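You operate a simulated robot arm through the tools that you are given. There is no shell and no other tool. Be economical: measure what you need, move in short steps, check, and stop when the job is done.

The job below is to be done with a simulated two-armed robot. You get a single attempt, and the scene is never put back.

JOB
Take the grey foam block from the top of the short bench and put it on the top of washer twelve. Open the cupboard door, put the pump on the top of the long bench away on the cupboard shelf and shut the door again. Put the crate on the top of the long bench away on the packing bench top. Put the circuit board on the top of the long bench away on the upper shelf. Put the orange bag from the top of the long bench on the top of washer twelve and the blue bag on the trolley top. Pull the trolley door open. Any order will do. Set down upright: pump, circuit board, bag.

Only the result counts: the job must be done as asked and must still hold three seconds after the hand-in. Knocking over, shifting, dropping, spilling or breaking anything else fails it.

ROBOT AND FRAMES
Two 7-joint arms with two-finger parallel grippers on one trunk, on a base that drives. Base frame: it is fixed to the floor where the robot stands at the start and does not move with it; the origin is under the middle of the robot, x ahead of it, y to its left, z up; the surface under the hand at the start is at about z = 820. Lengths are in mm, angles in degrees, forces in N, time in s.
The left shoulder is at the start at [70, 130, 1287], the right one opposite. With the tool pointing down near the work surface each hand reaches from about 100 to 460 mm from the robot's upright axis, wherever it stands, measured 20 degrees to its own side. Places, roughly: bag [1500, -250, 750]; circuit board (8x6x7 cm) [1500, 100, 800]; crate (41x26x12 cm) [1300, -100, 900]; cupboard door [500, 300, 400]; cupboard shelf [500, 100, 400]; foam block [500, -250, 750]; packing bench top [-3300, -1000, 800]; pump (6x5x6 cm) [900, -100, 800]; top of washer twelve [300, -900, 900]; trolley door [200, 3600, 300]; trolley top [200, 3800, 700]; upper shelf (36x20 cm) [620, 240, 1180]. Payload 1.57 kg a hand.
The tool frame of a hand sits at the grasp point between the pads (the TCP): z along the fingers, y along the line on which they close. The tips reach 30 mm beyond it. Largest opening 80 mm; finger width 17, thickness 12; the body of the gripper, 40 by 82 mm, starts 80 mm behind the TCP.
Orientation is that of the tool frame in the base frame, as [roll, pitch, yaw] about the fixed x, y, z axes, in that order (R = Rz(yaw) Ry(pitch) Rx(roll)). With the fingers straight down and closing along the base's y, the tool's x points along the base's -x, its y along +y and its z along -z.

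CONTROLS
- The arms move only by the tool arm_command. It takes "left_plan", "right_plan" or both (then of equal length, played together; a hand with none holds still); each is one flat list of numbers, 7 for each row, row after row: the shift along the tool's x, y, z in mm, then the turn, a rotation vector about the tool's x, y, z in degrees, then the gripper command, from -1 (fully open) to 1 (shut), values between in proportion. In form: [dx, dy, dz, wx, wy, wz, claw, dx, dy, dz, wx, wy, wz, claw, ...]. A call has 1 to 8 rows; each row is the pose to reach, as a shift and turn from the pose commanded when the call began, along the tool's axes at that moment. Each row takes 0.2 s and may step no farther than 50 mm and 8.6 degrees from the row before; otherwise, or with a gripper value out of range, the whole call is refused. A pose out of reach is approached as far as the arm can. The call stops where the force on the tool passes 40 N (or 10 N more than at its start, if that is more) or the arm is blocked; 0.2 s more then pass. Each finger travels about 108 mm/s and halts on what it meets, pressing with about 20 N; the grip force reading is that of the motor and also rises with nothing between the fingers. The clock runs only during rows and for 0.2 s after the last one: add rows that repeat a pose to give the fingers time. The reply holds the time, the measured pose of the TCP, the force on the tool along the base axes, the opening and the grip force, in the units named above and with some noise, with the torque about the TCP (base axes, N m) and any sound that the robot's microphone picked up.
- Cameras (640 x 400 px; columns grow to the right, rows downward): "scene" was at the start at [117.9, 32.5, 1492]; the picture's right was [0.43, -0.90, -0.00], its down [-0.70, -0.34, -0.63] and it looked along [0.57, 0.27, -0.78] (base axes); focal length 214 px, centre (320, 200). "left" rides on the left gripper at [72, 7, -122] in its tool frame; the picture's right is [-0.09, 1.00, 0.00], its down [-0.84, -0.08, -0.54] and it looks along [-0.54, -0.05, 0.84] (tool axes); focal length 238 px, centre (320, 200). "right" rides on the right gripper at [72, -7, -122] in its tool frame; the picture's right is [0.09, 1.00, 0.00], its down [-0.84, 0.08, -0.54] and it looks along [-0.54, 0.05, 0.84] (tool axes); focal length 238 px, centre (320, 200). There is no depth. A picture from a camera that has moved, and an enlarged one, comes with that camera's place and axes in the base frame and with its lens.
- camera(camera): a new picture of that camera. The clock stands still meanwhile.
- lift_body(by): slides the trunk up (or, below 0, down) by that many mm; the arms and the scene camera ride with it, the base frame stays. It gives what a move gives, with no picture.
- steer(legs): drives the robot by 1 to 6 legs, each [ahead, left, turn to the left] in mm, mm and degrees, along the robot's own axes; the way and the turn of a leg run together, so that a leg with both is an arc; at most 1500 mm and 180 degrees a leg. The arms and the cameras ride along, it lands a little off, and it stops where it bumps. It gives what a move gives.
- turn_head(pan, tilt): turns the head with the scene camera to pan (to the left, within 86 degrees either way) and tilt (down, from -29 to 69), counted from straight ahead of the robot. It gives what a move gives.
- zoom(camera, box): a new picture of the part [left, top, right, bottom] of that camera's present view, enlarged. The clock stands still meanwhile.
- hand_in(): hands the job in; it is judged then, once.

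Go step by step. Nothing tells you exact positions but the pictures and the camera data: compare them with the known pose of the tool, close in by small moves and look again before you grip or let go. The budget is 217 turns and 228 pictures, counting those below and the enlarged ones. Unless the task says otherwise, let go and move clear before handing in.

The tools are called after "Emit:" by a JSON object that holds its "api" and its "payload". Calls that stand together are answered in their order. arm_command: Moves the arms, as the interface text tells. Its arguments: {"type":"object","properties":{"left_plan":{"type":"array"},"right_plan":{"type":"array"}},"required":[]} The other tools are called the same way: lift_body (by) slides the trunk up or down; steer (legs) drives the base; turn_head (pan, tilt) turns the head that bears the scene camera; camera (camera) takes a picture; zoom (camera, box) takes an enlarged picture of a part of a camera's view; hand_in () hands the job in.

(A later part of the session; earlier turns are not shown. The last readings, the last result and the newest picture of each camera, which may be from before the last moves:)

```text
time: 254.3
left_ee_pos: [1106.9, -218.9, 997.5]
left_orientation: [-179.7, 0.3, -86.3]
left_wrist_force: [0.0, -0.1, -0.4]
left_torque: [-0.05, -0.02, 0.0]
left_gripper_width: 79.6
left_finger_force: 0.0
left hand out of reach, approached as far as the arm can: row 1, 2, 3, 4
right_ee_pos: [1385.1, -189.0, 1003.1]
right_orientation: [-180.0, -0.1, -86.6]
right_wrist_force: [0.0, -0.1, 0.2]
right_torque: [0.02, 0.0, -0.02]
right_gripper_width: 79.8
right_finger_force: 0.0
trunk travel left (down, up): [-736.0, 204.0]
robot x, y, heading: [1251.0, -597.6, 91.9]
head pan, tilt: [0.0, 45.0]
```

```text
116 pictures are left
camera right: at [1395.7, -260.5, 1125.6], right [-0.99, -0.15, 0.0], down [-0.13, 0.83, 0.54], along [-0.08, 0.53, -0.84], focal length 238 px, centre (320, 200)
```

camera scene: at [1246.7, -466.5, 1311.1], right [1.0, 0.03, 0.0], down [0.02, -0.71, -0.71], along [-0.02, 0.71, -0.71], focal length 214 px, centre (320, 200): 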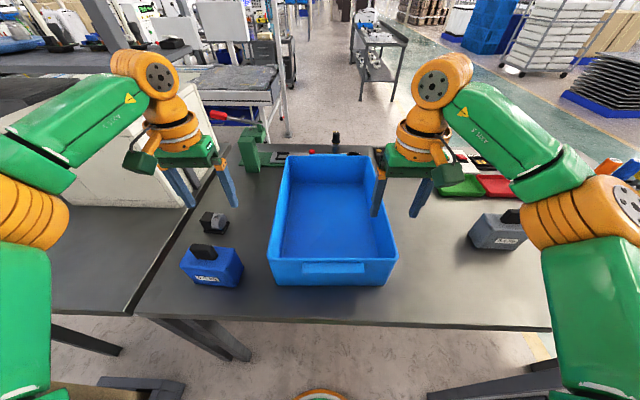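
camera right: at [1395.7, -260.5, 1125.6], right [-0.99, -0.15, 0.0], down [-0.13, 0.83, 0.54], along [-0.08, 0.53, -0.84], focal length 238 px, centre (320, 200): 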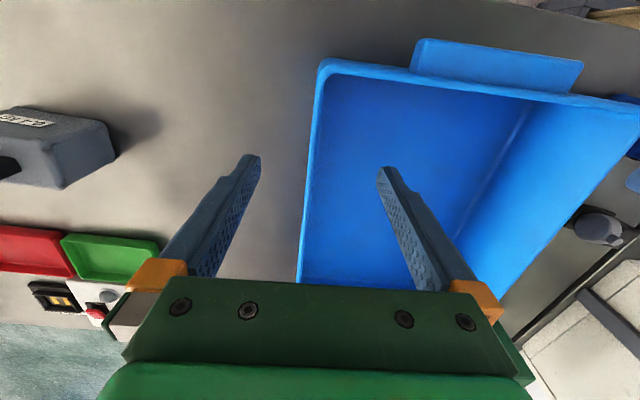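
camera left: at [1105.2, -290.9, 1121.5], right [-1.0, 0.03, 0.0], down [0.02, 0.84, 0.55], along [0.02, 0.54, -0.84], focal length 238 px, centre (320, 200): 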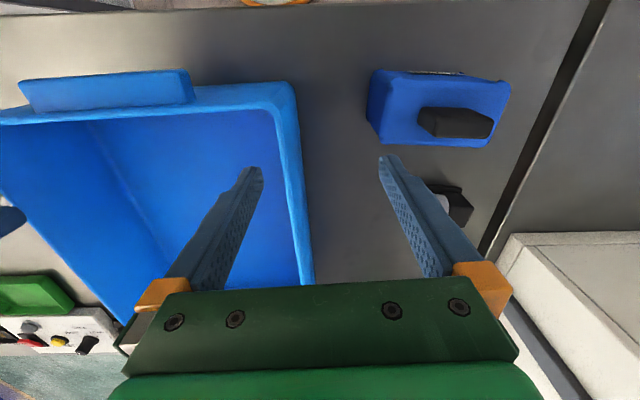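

The right fingers straddle their wall; the left needs the base a bit further right. I shift the base 35 mm.

Emit:
{"api": "steer", "payload": {"legs": [[15, -35, 0]]}}

Emit:
{"api": "arm_command", "payload": {"left_plan": [0, 0, 0, 0, 0, 0, -1]}}

```text
time: 255.1
left_ee_pos: [1137.1, -206.4, 998.2]
left_orientation: [-179.5, 0.4, -86.3]
left_wrist_force: [-0.3, 0.2, 0.5]
left_torque: [0.01, -0.05, 0.01]
left_gripper_width: 80.1
left_finger_force: 0.1
right_ee_pos: [1412.7, -175.1, 1005.4]
right_orientation: [-179.8, 0.0, -86.6]
right_wrist_force: [-0.2, 0.9, -0.2]
right_torque: [0.02, -0.06, 0.0]
right_gripper_width: 80.1
right_finger_force: 0.1
trunk travel left (down, up): [-736.0, 204.0]
robot x, y, heading: [1289.1, -584.3, 92.0]
head pan, tilt: [0.0, 45.0]
```

```text
time: 255.5
left_ee_pos: [1141.4, -204.3, 998.4]
left_orientation: [-179.9, 0.2, -86.3]
left_wrist_force: [-0.4, 0.2, 0.4]
left_torque: [-0.01, -0.02, 0.01]
left_gripper_width: 80.1
left_finger_force: 0.1
right_ee_pos: [1418.1, -173.3, 1003.0]
right_orientation: [-179.9, -0.1, -86.5]
right_wrist_force: [-0.1, -0.1, -1.0]
right_torque: [0.0, -0.02, 0.01]
right_gripper_width: 80.1
right_finger_force: 0.0
trunk travel left (down, up): [-736.0, 204.0]
robot x, y, heading: [1288.1, -583.5, 91.7]
head pan, tilt: [0.0, 45.0]
```

Emit:
{"api": "arm_command", "payload": {"left_plan": [0, 0, 0, 0, 0, 0, -1, 0, 0, 20, 0, 0, 0, -1, 0, 0, 35, 0, 0, 0, -1, 0, 0, 35, 0, 0, 0, -1], "right_plan": [15, 35, 0, 0, 0, 0, -1, 15, 35, 20, 0, 0, 0, -1, 15, 35, 40, 0, 0, 0, -1, 15, 35, 40, 0, 0, 0, -1]}}

Emit:
{"api": "camera", "payload": {"camera": "left"}}

Emit:
{"api": "camera", "payload": {"camera": "right"}}

```text
time: 256.5
left_ee_pos: [1140.8, -204.7, 961.9]
left_orientation: [-179.7, 0.3, -86.3]
left_wrist_force: [-0.3, 0.6, 1.3]
left_torque: [0.05, -0.01, 0.03]
left_gripper_width: 80.1
left_finger_force: 0.0
right_ee_pos: [1384.4, -192.2, 963.0]
right_orientation: [-179.9, -0.1, -86.5]
right_wrist_force: [0.1, 0.2, 1.1]
right_torque: [-0.01, 0.01, 0.03]
right_gripper_width: 79.9
right_finger_force: 0.2
trunk travel left (down, up): [-736.0, 204.0]
robot x, y, heading: [1285.0, -579.4, 92.1]
head pan, tilt: [0.0, 45.0]
```

```text
115 pictures are left
camera left: at [1138.6, -275.8, 1086.5], right [-1.0, 0.03, 0.0], down [0.02, 0.84, 0.55], along [0.02, 0.55, -0.84], focal length 238 px, centre (320, 200)
```

left: 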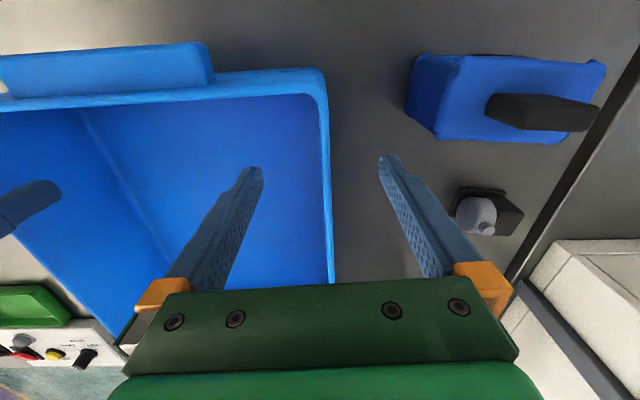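

```text
114 pictures are left
camera right: at [1395.6, -262.9, 1085.2], right [-0.99, -0.15, 0.0], down [-0.13, 0.83, 0.54], along [-0.08, 0.54, -0.84], focal length 238 px, centre (320, 200)
```

right: 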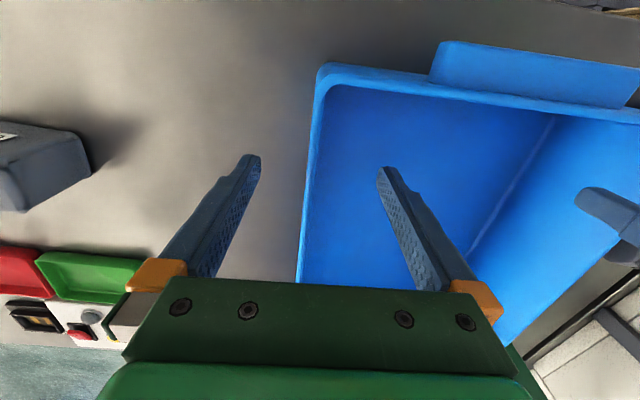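

Both straddle the walls. I descend, grip both walls and drag the crate back by driving.

Emit:
{"api": "arm_command", "payload": {"left_plan": [0, 0, 14, 0, 0, 0, -1, 0, 0, 27, 0, 0, 0, -1, 0, 0, 27, 0, 0, 0, 0, 0, 0, 27, 0, 0, 0, 1, 0, 0, 27, 0, 0, 0, 1, 0, 0, 27, 0, 0, 0, 1], "right_plan": [0, 0, 14, 0, 0, 0, -1, 0, 0, 27, 0, 0, 0, -1, 0, 0, 27, 0, 0, 0, 0, 0, 0, 27, 0, 0, 0, 1, 0, 0, 27, 0, 0, 0, 1, 0, 0, 27, 0, 0, 0, 1]}}

Emit:
{"api": "camera", "payload": {"camera": "scene"}}

```text
time: 257.7
left_ee_pos: [1136.9, -205.1, 934.4]
left_orientation: [179.3, 0.1, -86.0]
left_wrist_force: [-24.9, -2.3, 6.4]
left_torque: [-0.16, -0.34, -0.38]
left_gripper_width: 6.4
left_finger_force: 19.7
right_ee_pos: [1389.9, -190.1, 936.5]
right_orientation: [-179.1, 0.0, -87.2]
right_wrist_force: [24.4, 3.1, 2.9]
right_torque: [-0.24, 0.28, -0.32]
right_gripper_width: 6.2
right_finger_force: 20.1
trunk travel left (down, up): [-736.0, 204.0]
robot x, y, heading: [1288.0, -578.2, 91.8]
head pan, tilt: [0.0, 45.0]
stopped in row 5 (left hand): the force on the tool passed its limit at 40 N (the readings are from after the stop); the commanded pose is now the measured one
```

```text
113 pictures are left
camera scene: at [1281.1, -451.3, 1311.3], right [1.0, 0.03, 0.0], down [0.02, -0.71, -0.71], along [-0.02, 0.71, -0.71], focal length 214 px, centre (320, 200)
```

scene: 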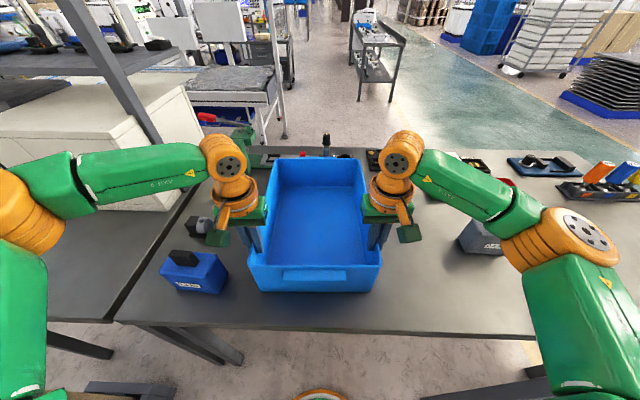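

Both walls gripped (6 mm). I drag the crate 150 mm toward me.

Emit:
{"api": "steer", "payload": {"legs": [[-150, 0, 0]]}}

Emit:
{"api": "camera", "payload": {"camera": "scene"}}

```text
time: 258.5
left_ee_pos: [1137.5, -221.6, 934.3]
left_orientation: [179.3, 0.3, -85.9]
left_wrist_force: [-2.0, -2.5, -1.9]
left_torque: [-0.01, -0.68, -0.32]
left_gripper_width: 6.5
left_finger_force: 19.6
right_ee_pos: [1390.3, -208.6, 936.0]
right_orientation: [-179.1, 0.0, -87.2]
right_wrist_force: [1.4, 1.9, -0.5]
right_torque: [-0.64, 0.68, -0.27]
right_gripper_width: 6.5
right_finger_force: 20.1
trunk travel left (down, up): [-736.0, 204.0]
robot x, y, heading: [1288.2, -601.5, 92.0]
head pan, tilt: [0.0, 45.0]
stopped in leg 1: the force on the tool passed its limit at 42 N (the readings are from after the stop); the commanded pose is now the measured one
```

```text
112 pictures are left
camera scene: at [1281.9, -468.7, 1310.7], right [1.0, 0.03, 0.0], down [0.02, -0.71, -0.71], along [-0.02, 0.71, -0.71], focal length 214 px, centre (320, 200)
```

scene: 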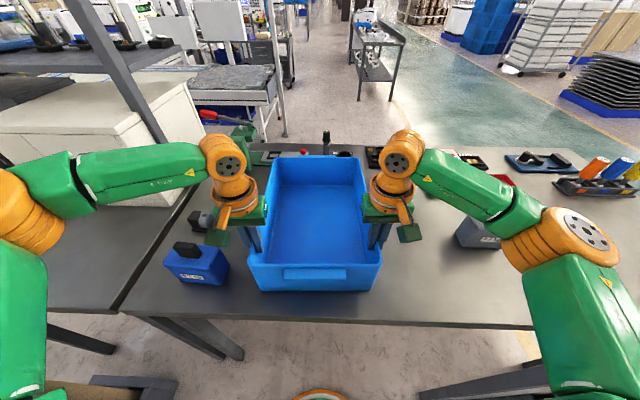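

It moved 17 mm before the force guard. I take a little weight off by lifting slightly, then drag on.

Emit:
{"api": "arm_command", "payload": {"left_plan": [0, 0, -5, 0, 0, 0, 1, 0, 0, -10, 0, 0, 0, 1], "right_plan": [0, 0, -5, 0, 0, 0, 1, 0, 0, -10, 0, 0, 0, 1]}}

Emit:
{"api": "steer", "payload": {"legs": [[-65, 0, 0], [-65, 0, 0]]}}

Emit:
{"api": "camera", "payload": {"camera": "scene"}}

```text
time: 259.1
left_ee_pos: [1137.3, -221.4, 944.4]
left_orientation: [179.3, 0.3, -86.0]
left_wrist_force: [-4.0, -2.5, -2.1]
left_torque: [-0.35, -0.65, -0.34]
left_gripper_width: 6.1
left_finger_force: 20.0
right_ee_pos: [1390.8, -208.4, 946.1]
right_orientation: [-179.0, 0.0, -87.3]
right_wrist_force: [4.3, 2.5, -2.0]
right_torque: [-0.29, 0.62, -0.28]
right_gripper_width: 6.7
right_finger_force: 20.1
trunk travel left (down, up): [-736.0, 204.0]
robot x, y, heading: [1285.2, -598.8, 91.9]
head pan, tilt: [0.0, 45.0]
```

```text
time: 260.7
left_ee_pos: [1140.7, -347.7, 942.9]
left_orientation: [179.3, -0.1, -86.0]
left_wrist_force: [-10.5, -3.0, -3.6]
left_torque: [-0.46, -0.6, -0.34]
left_gripper_width: 6.5
left_finger_force: 20.3
right_ee_pos: [1395.0, -334.2, 942.6]
right_orientation: [-179.0, -0.3, -87.4]
right_wrist_force: [9.1, 3.1, -3.2]
right_torque: [-0.24, 0.56, -0.31]
right_gripper_width: 6.5
right_finger_force: 20.2
trunk travel left (down, up): [-736.0, 204.0]
robot x, y, heading: [1292.7, -730.1, 92.1]
head pan, tilt: [0.0, 45.0]
```

```text
111 pictures are left
camera scene: at [1286.0, -592.8, 1310.1], right [1.0, 0.03, 0.0], down [0.02, -0.71, -0.7], along [-0.02, 0.7, -0.71], focal length 214 px, centre (320, 200)
```

scene: 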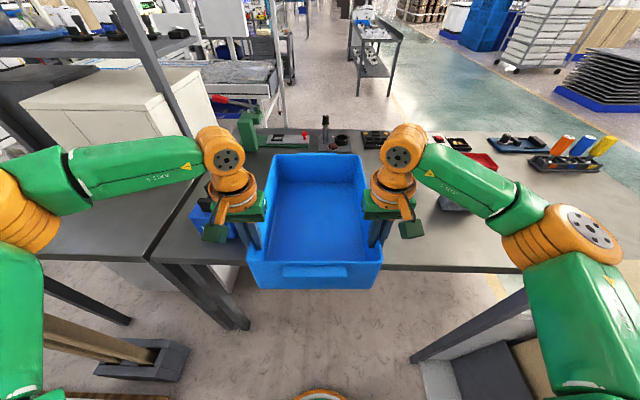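

The crate slides nicely and is light. I set it down, open the fingers, and drive forward to regrip at its middle.

Emit:
{"api": "arm_command", "payload": {"left_plan": [0, 0, 8, 0, 0, 0, 1, 0, 0, 8, 0, 0, 0, 1, 0, 0, 8, 0, 0, 0, -1, 0, 0, 8, 0, 0, 0, -1, 0, 0, 8, 0, 0, 0, -1], "right_plan": [0, 0, 8, 0, 0, 0, 1, 0, 0, 8, 0, 0, 0, 1, 0, 0, 8, 0, 0, 0, -1, 0, 0, 8, 0, 0, 0, -1, 0, 0, 8, 0, 0, 0, -1]}}

Emit:
{"api": "steer", "payload": {"legs": [[60, 0, 0], [65, 0, 0]]}}

Emit:
{"api": "camera", "payload": {"camera": "scene"}}

Emit:
{"api": "camera", "payload": {"camera": "left"}}

```text
time: 261.9
left_ee_pos: [1141.5, -353.9, 937.6]
left_orientation: [179.4, 0.3, -85.9]
left_wrist_force: [0.0, 0.2, -0.2]
left_torque: [0.0, 0.0, 0.02]
left_gripper_width: 79.9
left_finger_force: 0.1
right_ee_pos: [1396.3, -338.6, 938.9]
right_orientation: [-179.2, 0.1, -87.4]
right_wrist_force: [-0.7, 0.0, -0.4]
right_torque: [0.01, -0.01, 0.01]
right_gripper_width: 80.3
right_finger_force: 0.0
trunk travel left (down, up): [-736.0, 204.0]
robot x, y, heading: [1288.4, -728.8, 91.9]
head pan, tilt: [0.0, 45.0]
```

```text
time: 263.5
left_ee_pos: [1137.4, -231.4, 939.0]
left_orientation: [179.3, 0.7, -86.1]
left_wrist_force: [0.3, 0.1, 0.8]
left_torque: [0.0, 0.0, -0.01]
left_gripper_width: 79.9
left_finger_force: 0.0
right_ee_pos: [1391.5, -217.3, 941.1]
right_orientation: [-179.0, 0.4, -87.3]
right_wrist_force: [-0.2, 0.4, -0.1]
right_torque: [0.02, 0.01, -0.04]
right_gripper_width: 79.9
right_finger_force: 0.0
trunk travel left (down, up): [-736.0, 204.0]
robot x, y, heading: [1287.7, -605.6, 92.1]
head pan, tilt: [0.0, 45.0]
```

```text
110 pictures are left
camera scene: at [1282.2, -480.9, 1311.7], right [1.0, 0.03, 0.0], down [0.02, -0.7, -0.71], along [-0.02, 0.71, -0.7], focal length 214 px, centre (320, 200)
```

scene: 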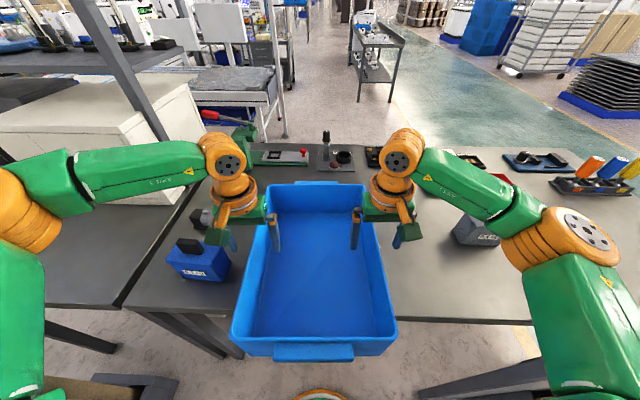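

```text
109 pictures are left
camera left: at [1137.6, -304.6, 1062.7], right [-1.0, 0.02, 0.01], down [0.03, 0.84, 0.55], along [0.0, 0.55, -0.84], focal length 238 px, centre (320, 200)
```

left: 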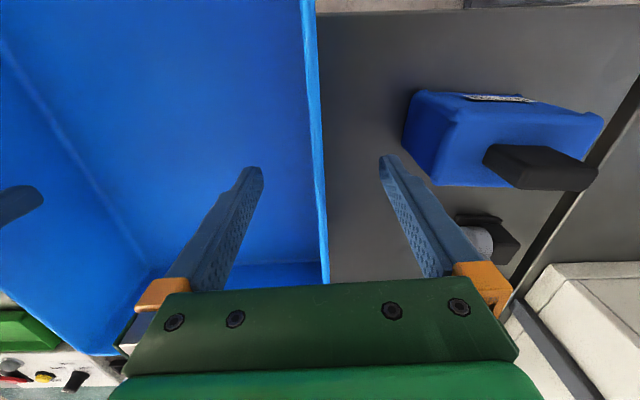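

The hands are now at the crate's middle. I grip and lift.

Emit:
{"api": "arm_command", "payload": {"left_plan": [0, 0, 3, 0, 0, 0, 0, 0, 0, 3, 0, 0, 0, 1, 0, 0, 3, 0, 0, 0, 1, 0, 0, 3, 0, 0, 0, 1], "right_plan": [0, 0, 5, 0, 0, 0, 0, 0, 0, 5, 0, 0, 0, 1, 0, 0, 5, 0, 0, 0, 1, 0, 0, 5, 0, 0, 0, 1]}}

Emit:
{"api": "arm_command", "payload": {"left_plan": [0, 0, -10, 0, 0, 0, 1, 0, 0, -20, 0, 0, 0, 1, 0, 0, -40, 0, 0, 0, 1], "right_plan": [0, 0, -10, 0, 0, 0, 1, 0, 0, -20, 0, 0, 0, 1, 0, 0, -40, 0, 0, 0, 1]}}

Emit:
{"api": "camera", "payload": {"camera": "scene"}}

```text
time: 264.5
left_ee_pos: [1137.5, -228.7, 934.4]
left_orientation: [179.4, 0.3, -86.0]
left_wrist_force: [8.9, -2.4, 1.4]
left_torque: [0.08, -0.8, -0.34]
left_gripper_width: 6.6
left_finger_force: 19.6
right_ee_pos: [1390.9, -214.1, 933.3]
right_orientation: [-179.2, 0.2, -87.3]
right_wrist_force: [-9.8, 1.1, -0.5]
right_torque: [-0.16, 0.82, -0.21]
right_gripper_width: 6.3
right_finger_force: 20.7
trunk travel left (down, up): [-736.0, 204.0]
robot x, y, heading: [1288.4, -609.9, 91.9]
head pan, tilt: [0.0, 45.0]
```

```text
time: 265.3
left_ee_pos: [1136.8, -227.8, 973.9]
left_orientation: [179.2, 0.2, -86.0]
left_wrist_force: [0.4, -3.0, -2.3]
left_torque: [-0.38, -0.7, -0.39]
left_gripper_width: 6.6
left_finger_force: 19.8
right_ee_pos: [1391.2, -213.7, 973.1]
right_orientation: [-179.0, 0.1, -87.3]
right_wrist_force: [0.2, 2.3, -3.2]
right_torque: [0.36, 0.65, -0.27]
right_gripper_width: 6.1
right_finger_force: 19.6
trunk travel left (down, up): [-736.0, 204.0]
robot x, y, heading: [1286.0, -603.4, 92.0]
head pan, tilt: [0.0, 45.0]
```

```text
108 pictures are left
camera scene: at [1281.9, -474.9, 1311.0], right [1.0, 0.03, 0.0], down [0.02, -0.71, -0.71], along [-0.02, 0.71, -0.71], focal length 214 px, centre (320, 200)
```

scene: 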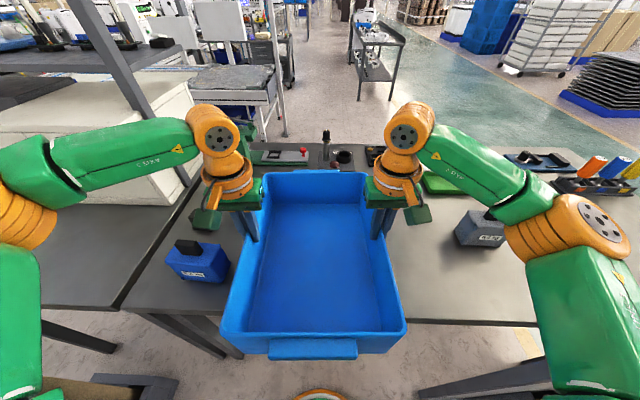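

The crate hangs level. I raise the trunk, back off, turn west and slide south to find the way to the packing bench.

Emit:
{"api": "lift_body", "payload": {"by": 150}}

Emit:
{"api": "steer", "payload": {"legs": [[-550, 0, 0], [0, 0, 88]]}}

Emit:
{"api": "steer", "payload": {"legs": [[0, 1300, 0]]}}

Emit:
{"api": "turn_head", "payload": {"pan": 0, "tilt": 10}}

Emit:
{"api": "camera", "payload": {"camera": "scene"}}

```text
time: 267.0
left_ee_pos: [1138.2, -226.5, 1124.0]
left_orientation: [179.3, 0.3, -86.1]
left_wrist_force: [-15.4, -3.7, -2.2]
left_torque: [0.12, -0.46, -0.35]
left_gripper_width: 6.7
left_finger_force: 19.9
right_ee_pos: [1391.1, -213.2, 1124.1]
right_orientation: [-179.0, 0.0, -87.3]
right_wrist_force: [14.1, 3.6, -2.6]
right_torque: [-0.08, 0.5, -0.23]
right_gripper_width: 6.4
right_finger_force: 20.4
trunk travel left (down, up): [-886.0, 54.0]
robot x, y, heading: [1286.8, -607.4, 91.9]
head pan, tilt: [0.0, 45.0]
```

```text
time: 273.9
left_ee_pos: [925.8, -1298.4, 1124.3]
left_orientation: [179.2, 0.2, 2.5]
left_wrist_force: [2.8, -26.6, -2.8]
left_torque: [0.32, 0.02, -0.33]
left_gripper_width: 6.8
left_finger_force: 20.1
right_ee_pos: [918.5, -1043.3, 1123.1]
right_orientation: [-179.0, 0.0, 1.1]
right_wrist_force: [-3.9, 28.2, -1.3]
right_torque: [-0.38, 0.03, -0.24]
right_gripper_width: 6.3
right_finger_force: 20.2
trunk travel left (down, up): [-886.0, 54.0]
robot x, y, heading: [1314.3, -1160.3, -179.6]
head pan, tilt: [0.0, 45.0]
```

```text
time: 280.5
left_ee_pos: [936.2, -2609.6, 1124.6]
left_orientation: [179.3, 0.2, 2.6]
left_wrist_force: [2.5, -9.7, -3.6]
left_torque: [0.55, 0.03, -0.36]
left_gripper_width: 6.6
left_finger_force: 19.7
right_ee_pos: [927.4, -2357.1, 1124.6]
right_orientation: [-179.1, 0.0, 1.1]
right_wrist_force: [-2.3, 10.1, -2.8]
right_torque: [-0.56, 0.06, -0.22]
right_gripper_width: 6.6
right_finger_force: 19.6
trunk travel left (down, up): [-886.0, 54.0]
robot x, y, heading: [1319.3, -2471.6, -179.4]
head pan, tilt: [0.0, 45.0]
```

```text
time: 281.5
left_ee_pos: [935.5, -2610.7, 1123.7]
left_orientation: [179.2, 0.2, 2.4]
left_wrist_force: [2.7, -1.8, -1.8]
left_torque: [0.68, 0.01, -0.35]
left_gripper_width: 6.6
left_finger_force: 20.0
right_ee_pos: [927.0, -2356.7, 1124.5]
right_orientation: [-179.0, -0.1, 1.1]
right_wrist_force: [-2.5, 2.1, -3.0]
right_torque: [-0.64, -0.04, -0.2]
right_gripper_width: 6.3
right_finger_force: 20.4
trunk travel left (down, up): [-886.0, 54.0]
robot x, y, heading: [1316.1, -2470.5, -179.3]
head pan, tilt: [0.0, 10.0]
```

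```text
107 pictures are left
camera scene: at [1172.8, -2472.2, 1515.8], right [-0.01, 1.0, 0.0], down [0.18, 0.0, -0.98], along [-0.98, -0.01, -0.18], focal length 214 px, centre (320, 200)
```

scene: 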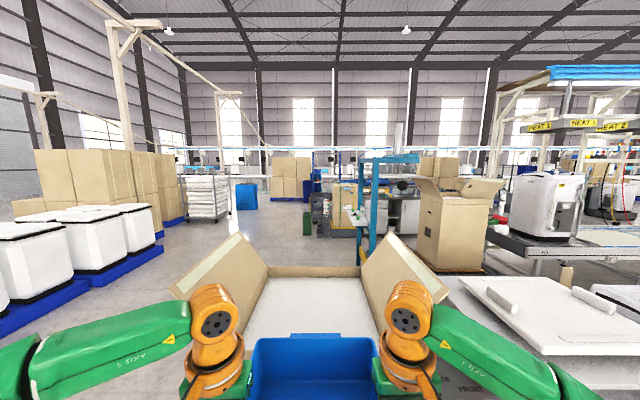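

A large open carton stands ahead. I look left and down for a clear lane.

Emit:
{"api": "turn_head", "payload": {"pan": 35, "tilt": 25}}

Emit:
{"api": "camera", "payload": {"camera": "scene"}}

Emit:
{"api": "turn_head", "payload": {"pan": -35, "tilt": 25}}

Emit:
{"api": "camera", "payload": {"camera": "scene"}}

```text
time: 282.6
left_ee_pos: [936.2, -2610.4, 1123.1]
left_orientation: [179.2, 0.3, 2.4]
left_wrist_force: [2.1, -3.2, -2.8]
left_torque: [0.66, -0.07, -0.36]
left_gripper_width: 6.6
left_finger_force: 20.0
right_ee_pos: [928.0, -2356.9, 1124.5]
right_orientation: [-179.1, 0.0, 1.1]
right_wrist_force: [-2.1, 2.1, -2.7]
right_torque: [-0.67, 0.08, -0.26]
right_gripper_width: 6.7
right_finger_force: 19.9
trunk travel left (down, up): [-886.0, 54.0]
robot x, y, heading: [1318.8, -2475.2, -179.6]
head pan, tilt: [35.0, 25.0]
```

```text
106 pictures are left
camera scene: at [1190.7, -2524.6, 1491.6], right [-0.58, 0.81, 0.0], down [0.35, 0.24, -0.91], along [-0.74, -0.53, -0.42], focal length 214 px, centre (320, 200)
```

scene: 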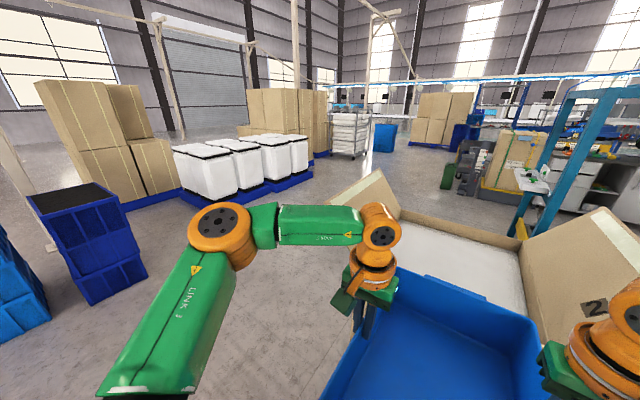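

```text
time: 284.0
left_ee_pos: [935.8, -2609.7, 1123.9]
left_orientation: [179.2, 0.2, 2.5]
left_wrist_force: [3.4, -2.6, -3.1]
left_torque: [0.65, 0.02, -0.34]
left_gripper_width: 6.8
left_finger_force: 20.4
right_ee_pos: [926.9, -2356.6, 1124.6]
right_orientation: [-179.1, 0.1, 1.1]
right_wrist_force: [-2.2, 2.9, -2.2]
right_torque: [-0.64, 0.0, -0.23]
right_gripper_width: 6.4
right_finger_force: 19.5
trunk travel left (down, up): [-886.0, 54.0]
robot x, y, heading: [1319.2, -2471.3, -179.5]
head pan, tilt: [-35.0, 25.0]
```

```text
105 pictures are left
camera scene: at [1189.7, -2419.2, 1491.5], right [0.57, 0.82, 0.0], down [0.35, -0.24, -0.91], along [-0.75, 0.51, -0.42], focal length 214 px, centre (320, 200)
```

scene: 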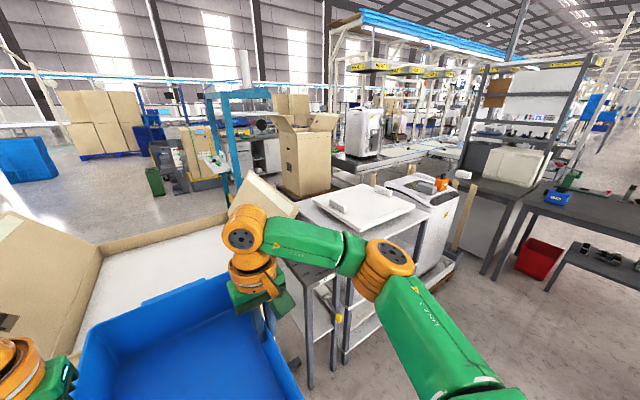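

There's a wide lane to the south. I slide further left, then drive west past the carton and look for the packing bench.

Emit:
{"api": "steer", "payload": {"legs": [[0, 1300, 0], [1400, 0, 0]]}}

Emit:
{"api": "steer", "payload": {"legs": [[1400, 0, 0]]}}

Emit:
{"api": "turn_head", "payload": {"pan": -45, "tilt": 15}}

Emit:
{"api": "camera", "payload": {"camera": "scene"}}

```text
time: 297.0
left_ee_pos: [-453.4, -3912.9, 1124.3]
left_orientation: [179.2, 0.3, 2.7]
left_wrist_force: [3.5, -3.6, -2.2]
left_torque: [0.62, 0.03, -0.34]
left_gripper_width: 6.5
left_finger_force: 21.2
right_ee_pos: [-463.3, -3658.9, 1124.0]
right_orientation: [-179.1, 0.1, 1.3]
right_wrist_force: [-3.3, 3.6, -2.7]
right_torque: [-0.64, 0.01, -0.25]
right_gripper_width: 6.3
right_finger_force: 20.2
trunk travel left (down, up): [-886.0, 54.0]
robot x, y, heading: [-72.4, -3773.4, -179.1]
head pan, tilt: [-35.0, 25.0]
```

```text
time: 304.0
left_ee_pos: [-1848.8, -3895.3, 1123.0]
left_orientation: [179.2, 0.3, 0.9]
left_wrist_force: [1.9, -1.2, -2.9]
left_torque: [0.63, 0.03, -0.36]
left_gripper_width: 6.9
left_finger_force: 20.4
right_ee_pos: [-1850.7, -3642.9, 1124.2]
right_orientation: [-179.0, 0.0, -0.4]
right_wrist_force: [-2.3, 0.9, -2.5]
right_torque: [-0.67, 0.0, -0.2]
right_gripper_width: 6.4
right_finger_force: 19.8
trunk travel left (down, up): [-886.0, 54.0]
robot x, y, heading: [-1462.8, -3767.0, 179.0]
head pan, tilt: [-35.0, 25.0]
```

```text
time: 304.7
left_ee_pos: [-1849.3, -3895.3, 1124.2]
left_orientation: [179.2, 0.2, 0.8]
left_wrist_force: [2.4, -1.9, -2.7]
left_torque: [0.68, 0.04, -0.32]
left_gripper_width: 6.8
left_finger_force: 20.1
right_ee_pos: [-1850.9, -3642.9, 1124.4]
right_orientation: [-179.0, 0.0, -0.4]
right_wrist_force: [-2.4, 0.5, -2.6]
right_torque: [-0.68, -0.03, -0.17]
right_gripper_width: 6.1
right_finger_force: 19.9
trunk travel left (down, up): [-886.0, 54.0]
robot x, y, heading: [-1465.6, -3765.5, 178.9]
head pan, tilt: [-45.0, 15.0]
```

```text
104 pictures are left
camera scene: at [-1580.1, -3699.0, 1507.7], right [0.72, 0.69, 0.0], down [0.18, -0.19, -0.97], along [-0.67, 0.7, -0.26], focal length 214 px, centre (320, 200)
```

scene: 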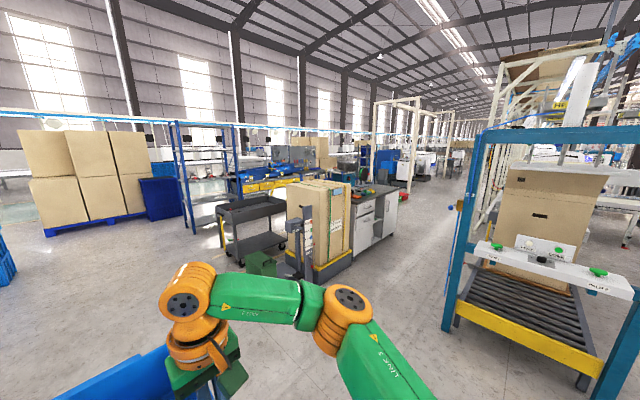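

The packing bench is the drawer bench near (-3100,-900), reached through a corridor between a carton stack and the blue frame. I drive up that corridor sideways in steps.

Emit:
{"api": "steer", "payload": {"legs": [[715, 0, 1], [0, -1300, 0]]}}

Emit:
{"api": "turn_head", "payload": {"pan": -30, "tilt": 25}}

Emit:
{"api": "camera", "payload": {"camera": "scene"}}

Emit:
{"api": "turn_head", "payload": {"pan": -80, "tilt": 25}}

Emit:
{"api": "camera", "payload": {"camera": "scene"}}

```text
time: 314.7
left_ee_pos: [-2559.0, -2607.4, 1123.8]
left_orientation: [179.2, 0.1, 2.1]
left_wrist_force: [1.4, -1.4, -2.6]
left_torque: [0.68, -0.02, -0.36]
left_gripper_width: 6.8
left_finger_force: 20.0
right_ee_pos: [-2565.6, -2353.3, 1125.2]
right_orientation: [-179.0, -0.1, 0.8]
right_wrist_force: [-1.9, 1.1, -2.7]
right_torque: [-0.68, 0.01, -0.17]
right_gripper_width: 6.1
right_finger_force: 19.5
trunk travel left (down, up): [-886.0, 54.0]
robot x, y, heading: [-2177.3, -2468.3, -179.8]
head pan, tilt: [-45.0, 15.0]
```

```text
time: 315.4
left_ee_pos: [-2559.2, -2606.1, 1122.9]
left_orientation: [179.2, 0.2, 2.1]
left_wrist_force: [2.2, -0.3, -2.4]
left_torque: [0.64, 0.07, -0.32]
left_gripper_width: 6.5
left_finger_force: 19.5
right_ee_pos: [-2564.7, -2352.6, 1124.1]
right_orientation: [-179.1, -0.1, 0.8]
right_wrist_force: [-3.5, 1.1, -2.8]
right_torque: [-0.66, -0.01, -0.19]
right_gripper_width: 5.8
right_finger_force: 19.8
trunk travel left (down, up): [-886.0, 54.0]
robot x, y, heading: [-2173.5, -2469.5, -179.8]
head pan, tilt: [-30.0, 25.0]
```

```text
103 pictures are left
camera scene: at [-2307.9, -2423.6, 1491.6], right [0.5, 0.87, 0.0], down [0.37, -0.21, -0.91], along [-0.78, 0.45, -0.42], focal length 214 px, centre (320, 200)
```

scene: 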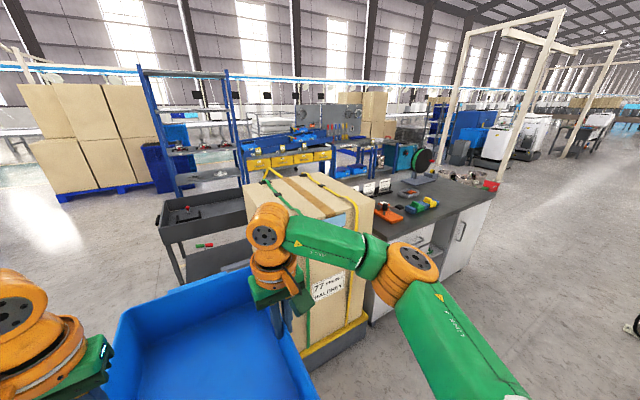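

```text
time: 316.6
left_ee_pos: [-2559.3, -2605.7, 1123.0]
left_orientation: [179.2, 0.2, 2.1]
left_wrist_force: [2.3, -1.4, -2.6]
left_torque: [0.7, -0.05, -0.34]
left_gripper_width: 6.8
left_finger_force: 20.3
right_ee_pos: [-2565.9, -2352.6, 1124.8]
right_orientation: [-179.0, 0.0, 0.7]
right_wrist_force: [-2.7, 1.6, -3.9]
right_torque: [-0.7, 0.04, -0.18]
right_gripper_width: 6.2
right_finger_force: 20.0
trunk travel left (down, up): [-886.0, 54.0]
robot x, y, heading: [-2178.7, -2468.0, -179.7]
head pan, tilt: [-80.0, 25.0]
```

```text
102 pictures are left
camera scene: at [-2244.3, -2378.9, 1491.6], right [0.98, 0.18, 0.0], down [0.08, -0.42, -0.91], along [-0.16, 0.89, -0.42], focal length 214 px, centre (320, 200)
```

scene: 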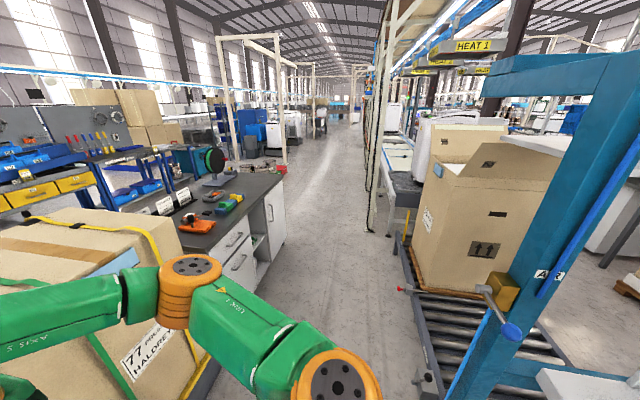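

The bench face is near x≈-3050. I move up the corridor to be opposite the bench.

Emit:
{"api": "steer", "payload": {"legs": [[0, -1400, 0]]}}

Emit:
{"api": "turn_head", "payload": {"pan": 0, "tilt": 25}}

Emit:
{"api": "camera", "payload": {"camera": "scene"}}

```text
time: 323.7
left_ee_pos: [-2556.9, -1190.1, 1124.0]
left_orientation: [179.3, 0.2, 1.7]
left_wrist_force: [1.7, -0.8, -2.4]
left_torque: [0.67, 0.04, -0.34]
left_gripper_width: 6.6
left_finger_force: 20.2
right_ee_pos: [-2561.1, -936.3, 1123.4]
right_orientation: [-179.1, 0.0, 0.3]
right_wrist_force: [-2.1, 0.7, -2.2]
right_torque: [-0.68, -0.02, -0.17]
right_gripper_width: 6.4
right_finger_force: 19.7
trunk travel left (down, up): [-886.0, 54.0]
robot x, y, heading: [-2172.2, -1054.6, 179.7]
head pan, tilt: [-80.0, 25.0]
```

```text
time: 325.2
left_ee_pos: [-2557.0, -1189.8, 1124.2]
left_orientation: [179.2, 0.2, 1.7]
left_wrist_force: [2.6, -1.2, -2.5]
left_torque: [0.7, -0.02, -0.34]
left_gripper_width: 6.7
left_finger_force: 19.5
right_ee_pos: [-2561.0, -936.1, 1124.0]
right_orientation: [-178.9, 0.0, 0.3]
right_wrist_force: [-1.8, 1.3, -2.8]
right_torque: [-0.65, 0.05, -0.18]
right_gripper_width: 6.1
right_finger_force: 19.6
trunk travel left (down, up): [-886.0, 54.0]
robot x, y, heading: [-2170.0, -1056.0, 180.0]
head pan, tilt: [0.0, 25.0]
```

```text
101 pictures are left
camera scene: at [-2317.1, -1054.4, 1491.5], right [0.01, 1.0, 0.0], down [0.42, 0.0, -0.91], along [-0.91, 0.01, -0.42], focal length 214 px, centre (320, 200)
```

scene: 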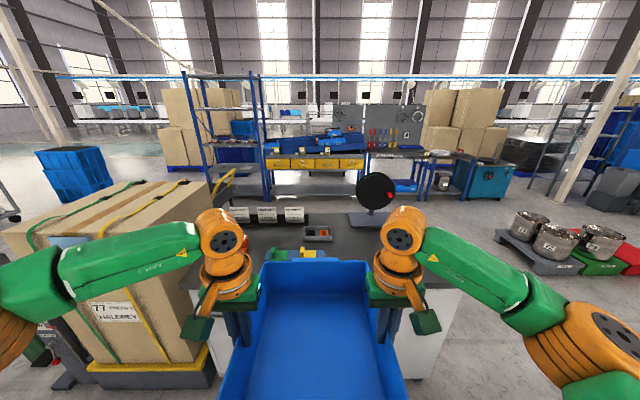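

The crate hides the bench top. I move further right to see where there is free space.

Emit:
{"api": "steer", "payload": {"legs": [[0, -550, 0]]}}

Emit:
{"api": "turn_head", "payload": {"pan": 35, "tilt": 28}}

Emit:
{"api": "camera", "payload": {"camera": "scene"}}

```text
time: 328.4
left_ee_pos: [-2553.9, -641.0, 1124.1]
left_orientation: [179.3, 0.3, 2.0]
left_wrist_force: [2.0, -1.3, -2.8]
left_torque: [0.7, 0.01, -0.34]
left_gripper_width: 6.6
left_finger_force: 19.9
right_ee_pos: [-2559.8, -386.3, 1124.5]
right_orientation: [-178.8, -0.1, 0.4]
right_wrist_force: [-1.3, 0.8, -2.4]
right_torque: [-0.65, -0.02, -0.19]
right_gripper_width: 6.1
right_finger_force: 19.6
trunk travel left (down, up): [-886.0, 54.0]
robot x, y, heading: [-2169.4, -500.1, 179.9]
head pan, tilt: [0.0, 25.0]
```

```text
time: 329.4
left_ee_pos: [-2553.6, -639.3, 1123.9]
left_orientation: [179.3, 0.2, 1.9]
left_wrist_force: [2.5, -0.4, -3.3]
left_torque: [0.68, -0.01, -0.35]
left_gripper_width: 6.5
left_finger_force: 20.0
right_ee_pos: [-2560.5, -384.7, 1123.3]
right_orientation: [-179.0, 0.0, 0.5]
right_wrist_force: [-2.4, 1.0, -1.6]
right_torque: [-0.71, -0.01, -0.12]
right_gripper_width: 5.9
right_finger_force: 20.4
trunk travel left (down, up): [-886.0, 54.0]
robot x, y, heading: [-2169.0, -504.8, 180.0]
head pan, tilt: [35.0, 28.0]
```

```text
100 pictures are left
camera scene: at [-2297.5, -555.6, 1486.7], right [-0.57, 0.82, 0.0], down [0.39, 0.27, -0.88], along [-0.72, -0.5, -0.47], focal length 214 px, centre (320, 200)
```

scene: 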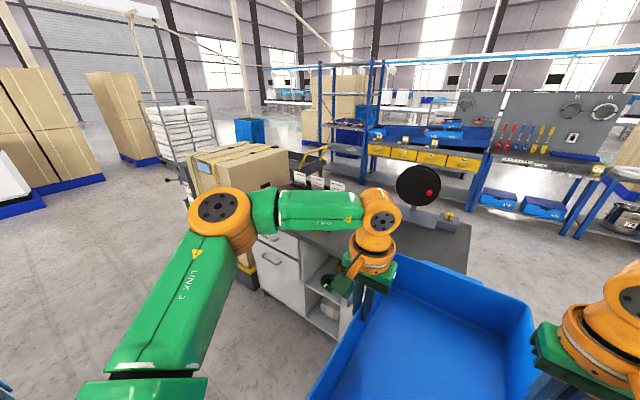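

Emit:
{"api": "zoom", "payload": {"camera": "scene", "box": [230, 150, 490, 320]}}

Emit:
{"api": "steer", "payload": {"legs": [[0, -350, 0]]}}

Emit:
{"api": "turn_head", "payload": {"pan": 50, "tilt": 25}}

Emit:
{"api": "camera", "payload": {"camera": "scene"}}

```text
2.35 times, centred on (360, 235) of scene
camera zoom: at [-2297.5, -555.6, 1486.7], right [-0.57, 0.82, 0.0], down [0.39, 0.27, -0.88], along [-0.72, -0.5, -0.47], focal length 505 px, centre (226, 118)
```

zoom: 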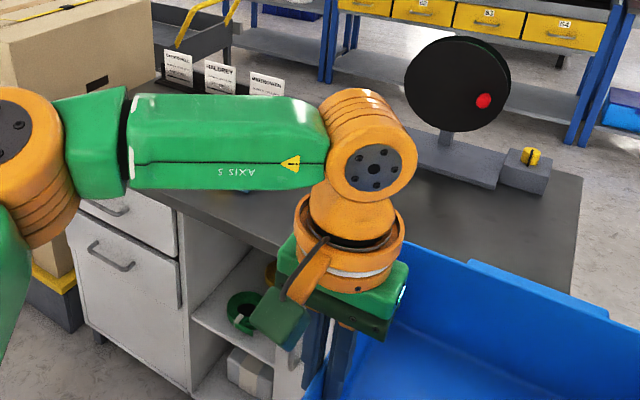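

```text
time: 331.4
left_ee_pos: [-2552.9, -338.6, 1123.9]
left_orientation: [179.3, 0.3, 2.5]
left_wrist_force: [3.1, -1.9, -3.3]
left_torque: [0.66, 0.06, -0.33]
left_gripper_width: 6.5
left_finger_force: 20.2
right_ee_pos: [-2560.9, -84.4, 1127.0]
right_orientation: [-179.0, 0.2, 1.1]
right_wrist_force: [-2.0, 0.9, -2.1]
right_torque: [-0.7, -0.02, -0.11]
right_gripper_width: 6.5
right_finger_force: 19.9
trunk travel left (down, up): [-886.0, 54.0]
robot x, y, heading: [-2176.5, -200.5, -179.1]
head pan, tilt: [35.0, 28.0]
stopped in leg 1: the robot was blocked; the commanded pose is now the measured one
```

```text
time: 332.2
left_ee_pos: [-2556.4, -335.8, 1124.3]
left_orientation: [179.2, 0.2, 2.6]
left_wrist_force: [2.0, -0.4, -2.1]
left_torque: [0.68, 0.04, -0.34]
left_gripper_width: 6.6
left_finger_force: 19.9
right_ee_pos: [-2565.9, -81.4, 1123.9]
right_orientation: [-179.1, 0.0, 1.2]
right_wrist_force: [-2.1, 1.5, -2.3]
right_torque: [-0.67, -0.01, -0.12]
right_gripper_width: 6.2
right_finger_force: 20.3
trunk travel left (down, up): [-886.0, 54.0]
robot x, y, heading: [-2176.8, -197.9, -179.6]
head pan, tilt: [50.0, 25.0]
```

```text
98 pictures are left
camera scene: at [-2285.9, -267.6, 1491.7], right [-0.77, 0.64, 0.0], down [0.27, 0.32, -0.91], along [-0.58, -0.7, -0.42], focal length 214 px, centre (320, 200)
```

scene: 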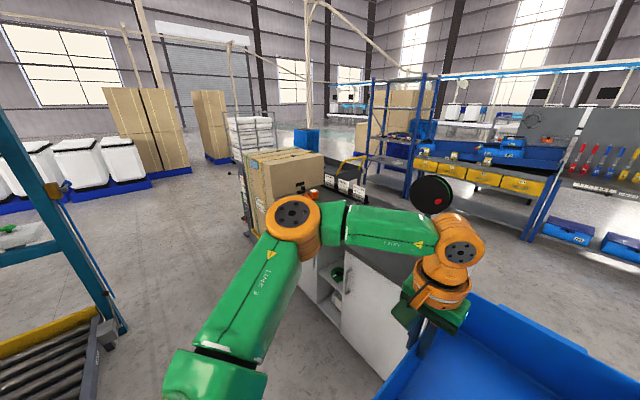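

The corridor is blocked further north, so I go back left. There is a free area on the bench at about x -3340…-2950, y -1050…-440; I line up at y≈-830 and approach.

Emit:
{"api": "steer", "payload": {"legs": [[0, 625, -0.4], [300, 0, 0]]}}

Emit:
{"api": "turn_head", "payload": {"pan": 0, "tilt": 35}}

Emit:
{"api": "camera", "payload": {"camera": "scene"}}

Emit:
{"api": "camera", "payload": {"camera": "left"}}

```text
time: 337.3
left_ee_pos: [-2859.1, -950.2, 1124.2]
left_orientation: [179.2, 0.3, 2.1]
left_wrist_force: [2.2, -0.9, -2.5]
left_torque: [0.62, 0.02, -0.32]
left_gripper_width: 6.6
left_finger_force: 20.4
right_ee_pos: [-2864.9, -696.7, 1125.6]
right_orientation: [-179.0, 0.1, 0.6]
right_wrist_force: [-2.1, 0.5, -2.7]
right_torque: [-0.68, -0.02, -0.15]
right_gripper_width: 6.1
right_finger_force: 20.1
trunk travel left (down, up): [-886.0, 54.0]
robot x, y, heading: [-2479.7, -811.5, -179.9]
head pan, tilt: [50.0, 25.0]
```

```text
time: 338.5
left_ee_pos: [-2859.6, -950.4, 1123.6]
left_orientation: [179.3, 0.2, 2.1]
left_wrist_force: [1.7, -1.1, -2.2]
left_torque: [0.65, 0.03, -0.28]
left_gripper_width: 6.9
left_finger_force: 20.1
right_ee_pos: [-2867.3, -695.6, 1124.2]
right_orientation: [-179.0, -0.1, 0.7]
right_wrist_force: [-2.2, 2.3, -3.5]
right_torque: [-0.67, 0.0, -0.14]
right_gripper_width: 6.4
right_finger_force: 20.2
trunk travel left (down, up): [-886.0, 54.0]
robot x, y, heading: [-2476.1, -815.5, -179.8]
head pan, tilt: [0.0, 35.0]
```

```text
97 pictures are left
camera scene: at [-2617.1, -813.3, 1475.8], right [0.0, 1.0, 0.0], down [0.57, 0.0, -0.82], along [-0.82, 0.0, -0.57], focal length 214 px, centre (320, 200)
```

scene: 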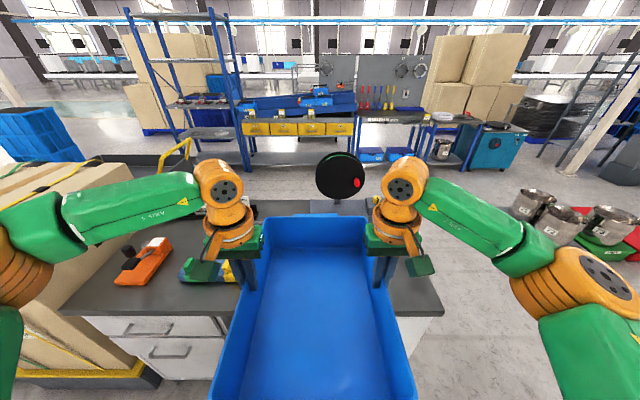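

```text
96 pictures are left
camera left: at [-2787.4, -951.0, 1247.8], right [-0.06, -1.0, 0.01], down [-0.84, 0.05, 0.54], along [-0.54, 0.02, -0.84], focal length 238 px, centre (320, 200)
```

left: 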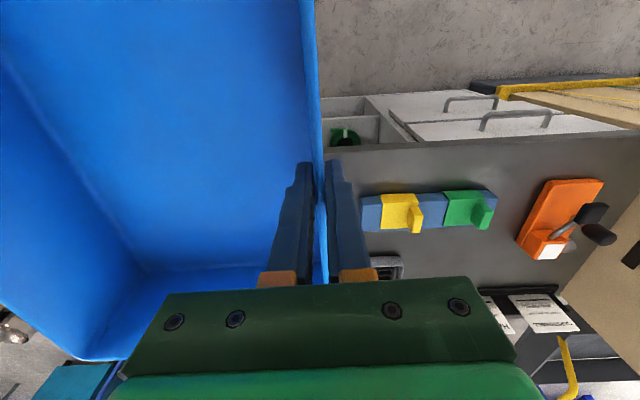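

The tools on the bench stay clear (y<-1025). I drive the crate over the bench.

Emit:
{"api": "steer", "payload": {"legs": [[245, -25, 0]]}}

Emit:
{"api": "camera", "payload": {"camera": "scene"}}

Emit:
{"api": "camera", "payload": {"camera": "left"}}

Emit:
{"api": "camera", "payload": {"camera": "right"}}

```text
time: 340.3
left_ee_pos: [-3099.4, -924.3, 1124.3]
left_orientation: [179.2, 0.3, 2.0]
left_wrist_force: [2.7, -0.9, -2.1]
left_torque: [0.68, 0.02, -0.34]
left_gripper_width: 6.6
left_finger_force: 19.8
right_ee_pos: [-3106.6, -671.1, 1125.2]
right_orientation: [-179.0, 0.2, 0.6]
right_wrist_force: [-1.6, 1.2, -3.1]
right_torque: [-0.64, 0.02, -0.12]
right_gripper_width: 6.2
right_finger_force: 20.0
trunk travel left (down, up): [-886.0, 54.0]
robot x, y, heading: [-2716.6, -786.1, 179.9]
head pan, tilt: [0.0, 35.0]
```

```text
95 pictures are left
camera scene: at [-2856.5, -788.5, 1476.2], right [0.0, 1.0, 0.0], down [0.57, 0.0, -0.82], along [-0.82, 0.0, -0.57], focal length 214 px, centre (320, 200)
```

scene: 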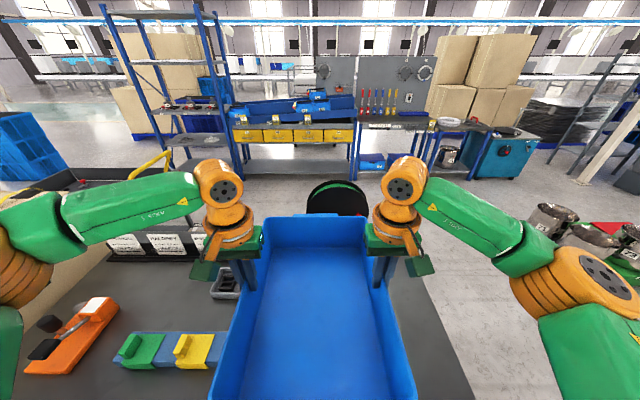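

```text
94 pictures are left
camera left: at [-3027.9, -925.8, 1248.7], right [-0.06, -1.0, 0.01], down [-0.84, 0.06, 0.55], along [-0.55, 0.02, -0.84], focal length 238 px, centre (320, 200)
```

left: 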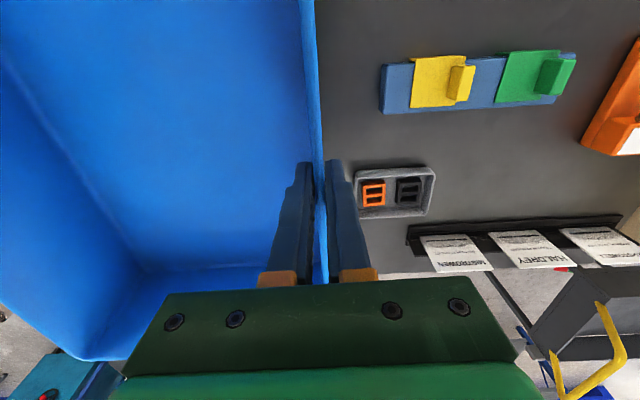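

```text
93 pictures are left
camera right: at [-3033.8, -665.7, 1247.5], right [0.1, -0.99, -0.02], down [-0.83, -0.1, 0.54], along [-0.54, -0.04, -0.84], focal length 238 px, centre (320, 200)
```

right: 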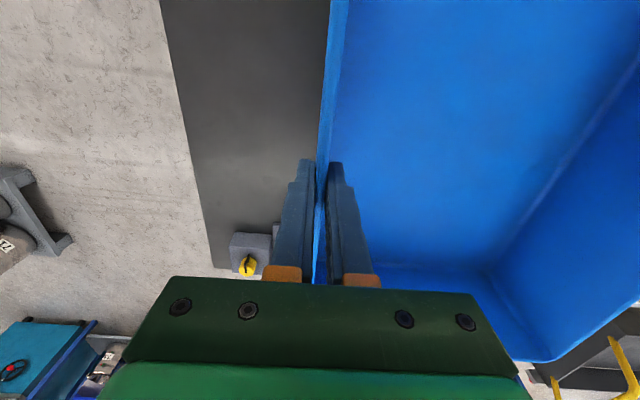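

Clear all round. I lower the crate with the trunk.

Emit:
{"api": "lift_body", "payload": {"by": -172}}

Emit:
{"api": "camera", "payload": {"camera": "left"}}

Emit:
{"api": "lift_body", "payload": {"by": -8}}

Emit:
{"api": "lift_body", "payload": {"by": -5}}

```text
time: 342.2
left_ee_pos: [-3104.2, -924.0, 951.4]
left_orientation: [179.2, 0.1, 1.9]
left_wrist_force: [2.4, -0.8, -1.9]
left_torque: [0.7, -0.04, -0.3]
left_gripper_width: 6.5
left_finger_force: 19.7
right_ee_pos: [-3109.3, -669.7, 950.8]
right_orientation: [-179.0, 0.0, 0.5]
right_wrist_force: [-3.0, 0.6, -2.8]
right_torque: [-0.72, 0.02, -0.16]
right_gripper_width: 6.2
right_finger_force: 20.3
trunk travel left (down, up): [-714.0, 226.0]
robot x, y, heading: [-2716.6, -787.7, 179.9]
head pan, tilt: [0.0, 35.0]
```

```text
92 pictures are left
camera left: at [-3031.3, -925.4, 1075.8], right [-0.06, -1.0, 0.01], down [-0.84, 0.06, 0.54], along [-0.54, 0.02, -0.84], focal length 238 px, centre (320, 200)
```

left: 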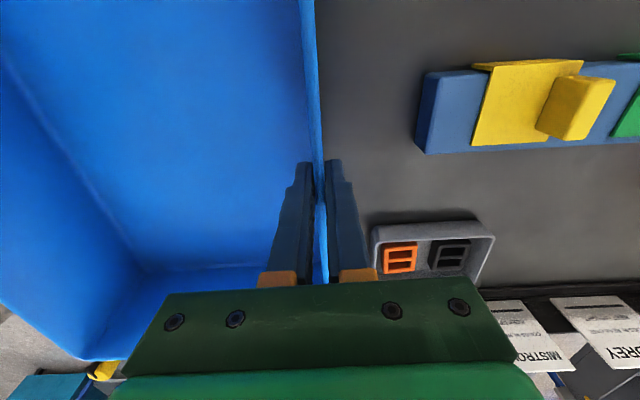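

```text
time: 342.8
left_ee_pos: [-3103.8, -922.8, 943.5]
left_orientation: [179.2, 0.1, 2.0]
left_wrist_force: [0.9, -1.3, -2.2]
left_torque: [0.67, 0.01, -0.31]
left_gripper_width: 6.5
left_finger_force: 20.0
right_ee_pos: [-3109.5, -670.8, 944.1]
right_orientation: [-179.0, 0.0, 0.6]
right_wrist_force: [-1.9, 1.1, -2.7]
right_torque: [-0.69, 0.05, -0.11]
right_gripper_width: 6.1
right_finger_force: 20.0
trunk travel left (down, up): [-706.0, 234.0]
robot x, y, heading: [-2718.0, -787.7, 180.1]
head pan, tilt: [0.0, 35.0]
```

```text
time: 343.4
left_ee_pos: [-3104.3, -923.7, 938.3]
left_orientation: [179.2, 0.2, 2.0]
left_wrist_force: [2.1, -1.4, -2.9]
left_torque: [0.68, 0.0, -0.32]
left_gripper_width: 6.6
left_finger_force: 19.8
right_ee_pos: [-3109.7, -671.7, 939.3]
right_orientation: [-179.0, 0.0, 0.7]
right_wrist_force: [-3.1, 1.4, -1.5]
right_torque: [-0.67, 0.0, -0.1]
right_gripper_width: 6.3
right_finger_force: 19.9
trunk travel left (down, up): [-701.0, 239.0]
robot x, y, heading: [-2718.5, -785.3, 179.9]
head pan, tilt: [0.0, 35.0]
```

Emit:
{"api": "lift_body", "payload": {"by": -5}}

Emit:
{"api": "lift_body", "payload": {"by": -5}}

Emit:
{"api": "camera", "payload": {"camera": "left"}}

```text
time: 343.9
left_ee_pos: [-3103.6, -924.1, 934.6]
left_orientation: [179.2, 0.4, 1.9]
left_wrist_force: [-0.7, -2.2, 11.9]
left_torque: [0.66, 0.29, -0.33]
left_gripper_width: 6.4
left_finger_force: 20.1
right_ee_pos: [-3108.3, -669.7, 935.8]
right_orientation: [-179.1, 0.1, 0.6]
right_wrist_force: [-2.7, 1.0, -3.4]
right_torque: [-0.64, 0.27, -0.16]
right_gripper_width: 6.4
right_finger_force: 19.8
trunk travel left (down, up): [-696.0, 244.0]
robot x, y, heading: [-2719.4, -788.5, 180.2]
head pan, tilt: [0.0, 35.0]
```

```text
time: 344.4
left_ee_pos: [-3102.2, -923.3, 931.1]
left_orientation: [179.2, 0.3, 2.0]
left_wrist_force: [-4.6, -2.8, 17.1]
left_torque: [0.7, 0.13, -0.35]
left_gripper_width: 6.5
left_finger_force: 20.2
right_ee_pos: [-3106.7, -669.8, 931.3]
right_orientation: [-179.1, 0.4, 0.7]
right_wrist_force: [-4.7, 3.8, 16.6]
right_torque: [-0.69, 0.14, -0.16]
right_gripper_width: 6.6
right_finger_force: 19.8
trunk travel left (down, up): [-691.0, 249.0]
robot x, y, heading: [-2725.0, -788.3, 180.1]
head pan, tilt: [0.0, 35.0]
```

```text
91 pictures are left
camera left: at [-3028.3, -924.9, 1054.4], right [-0.06, -1.0, 0.01], down [-0.83, 0.06, 0.55], along [-0.55, 0.02, -0.84], focal length 238 px, centre (320, 200)
```

left: 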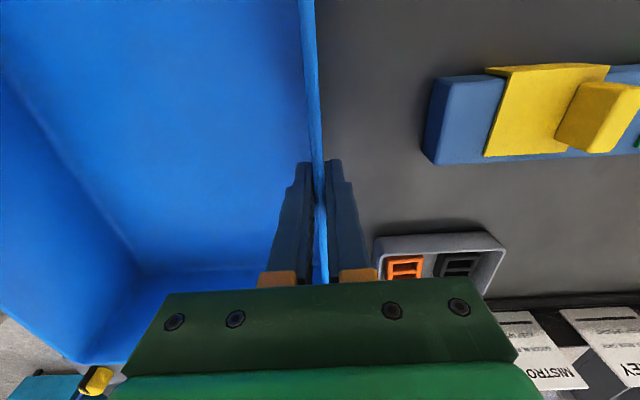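

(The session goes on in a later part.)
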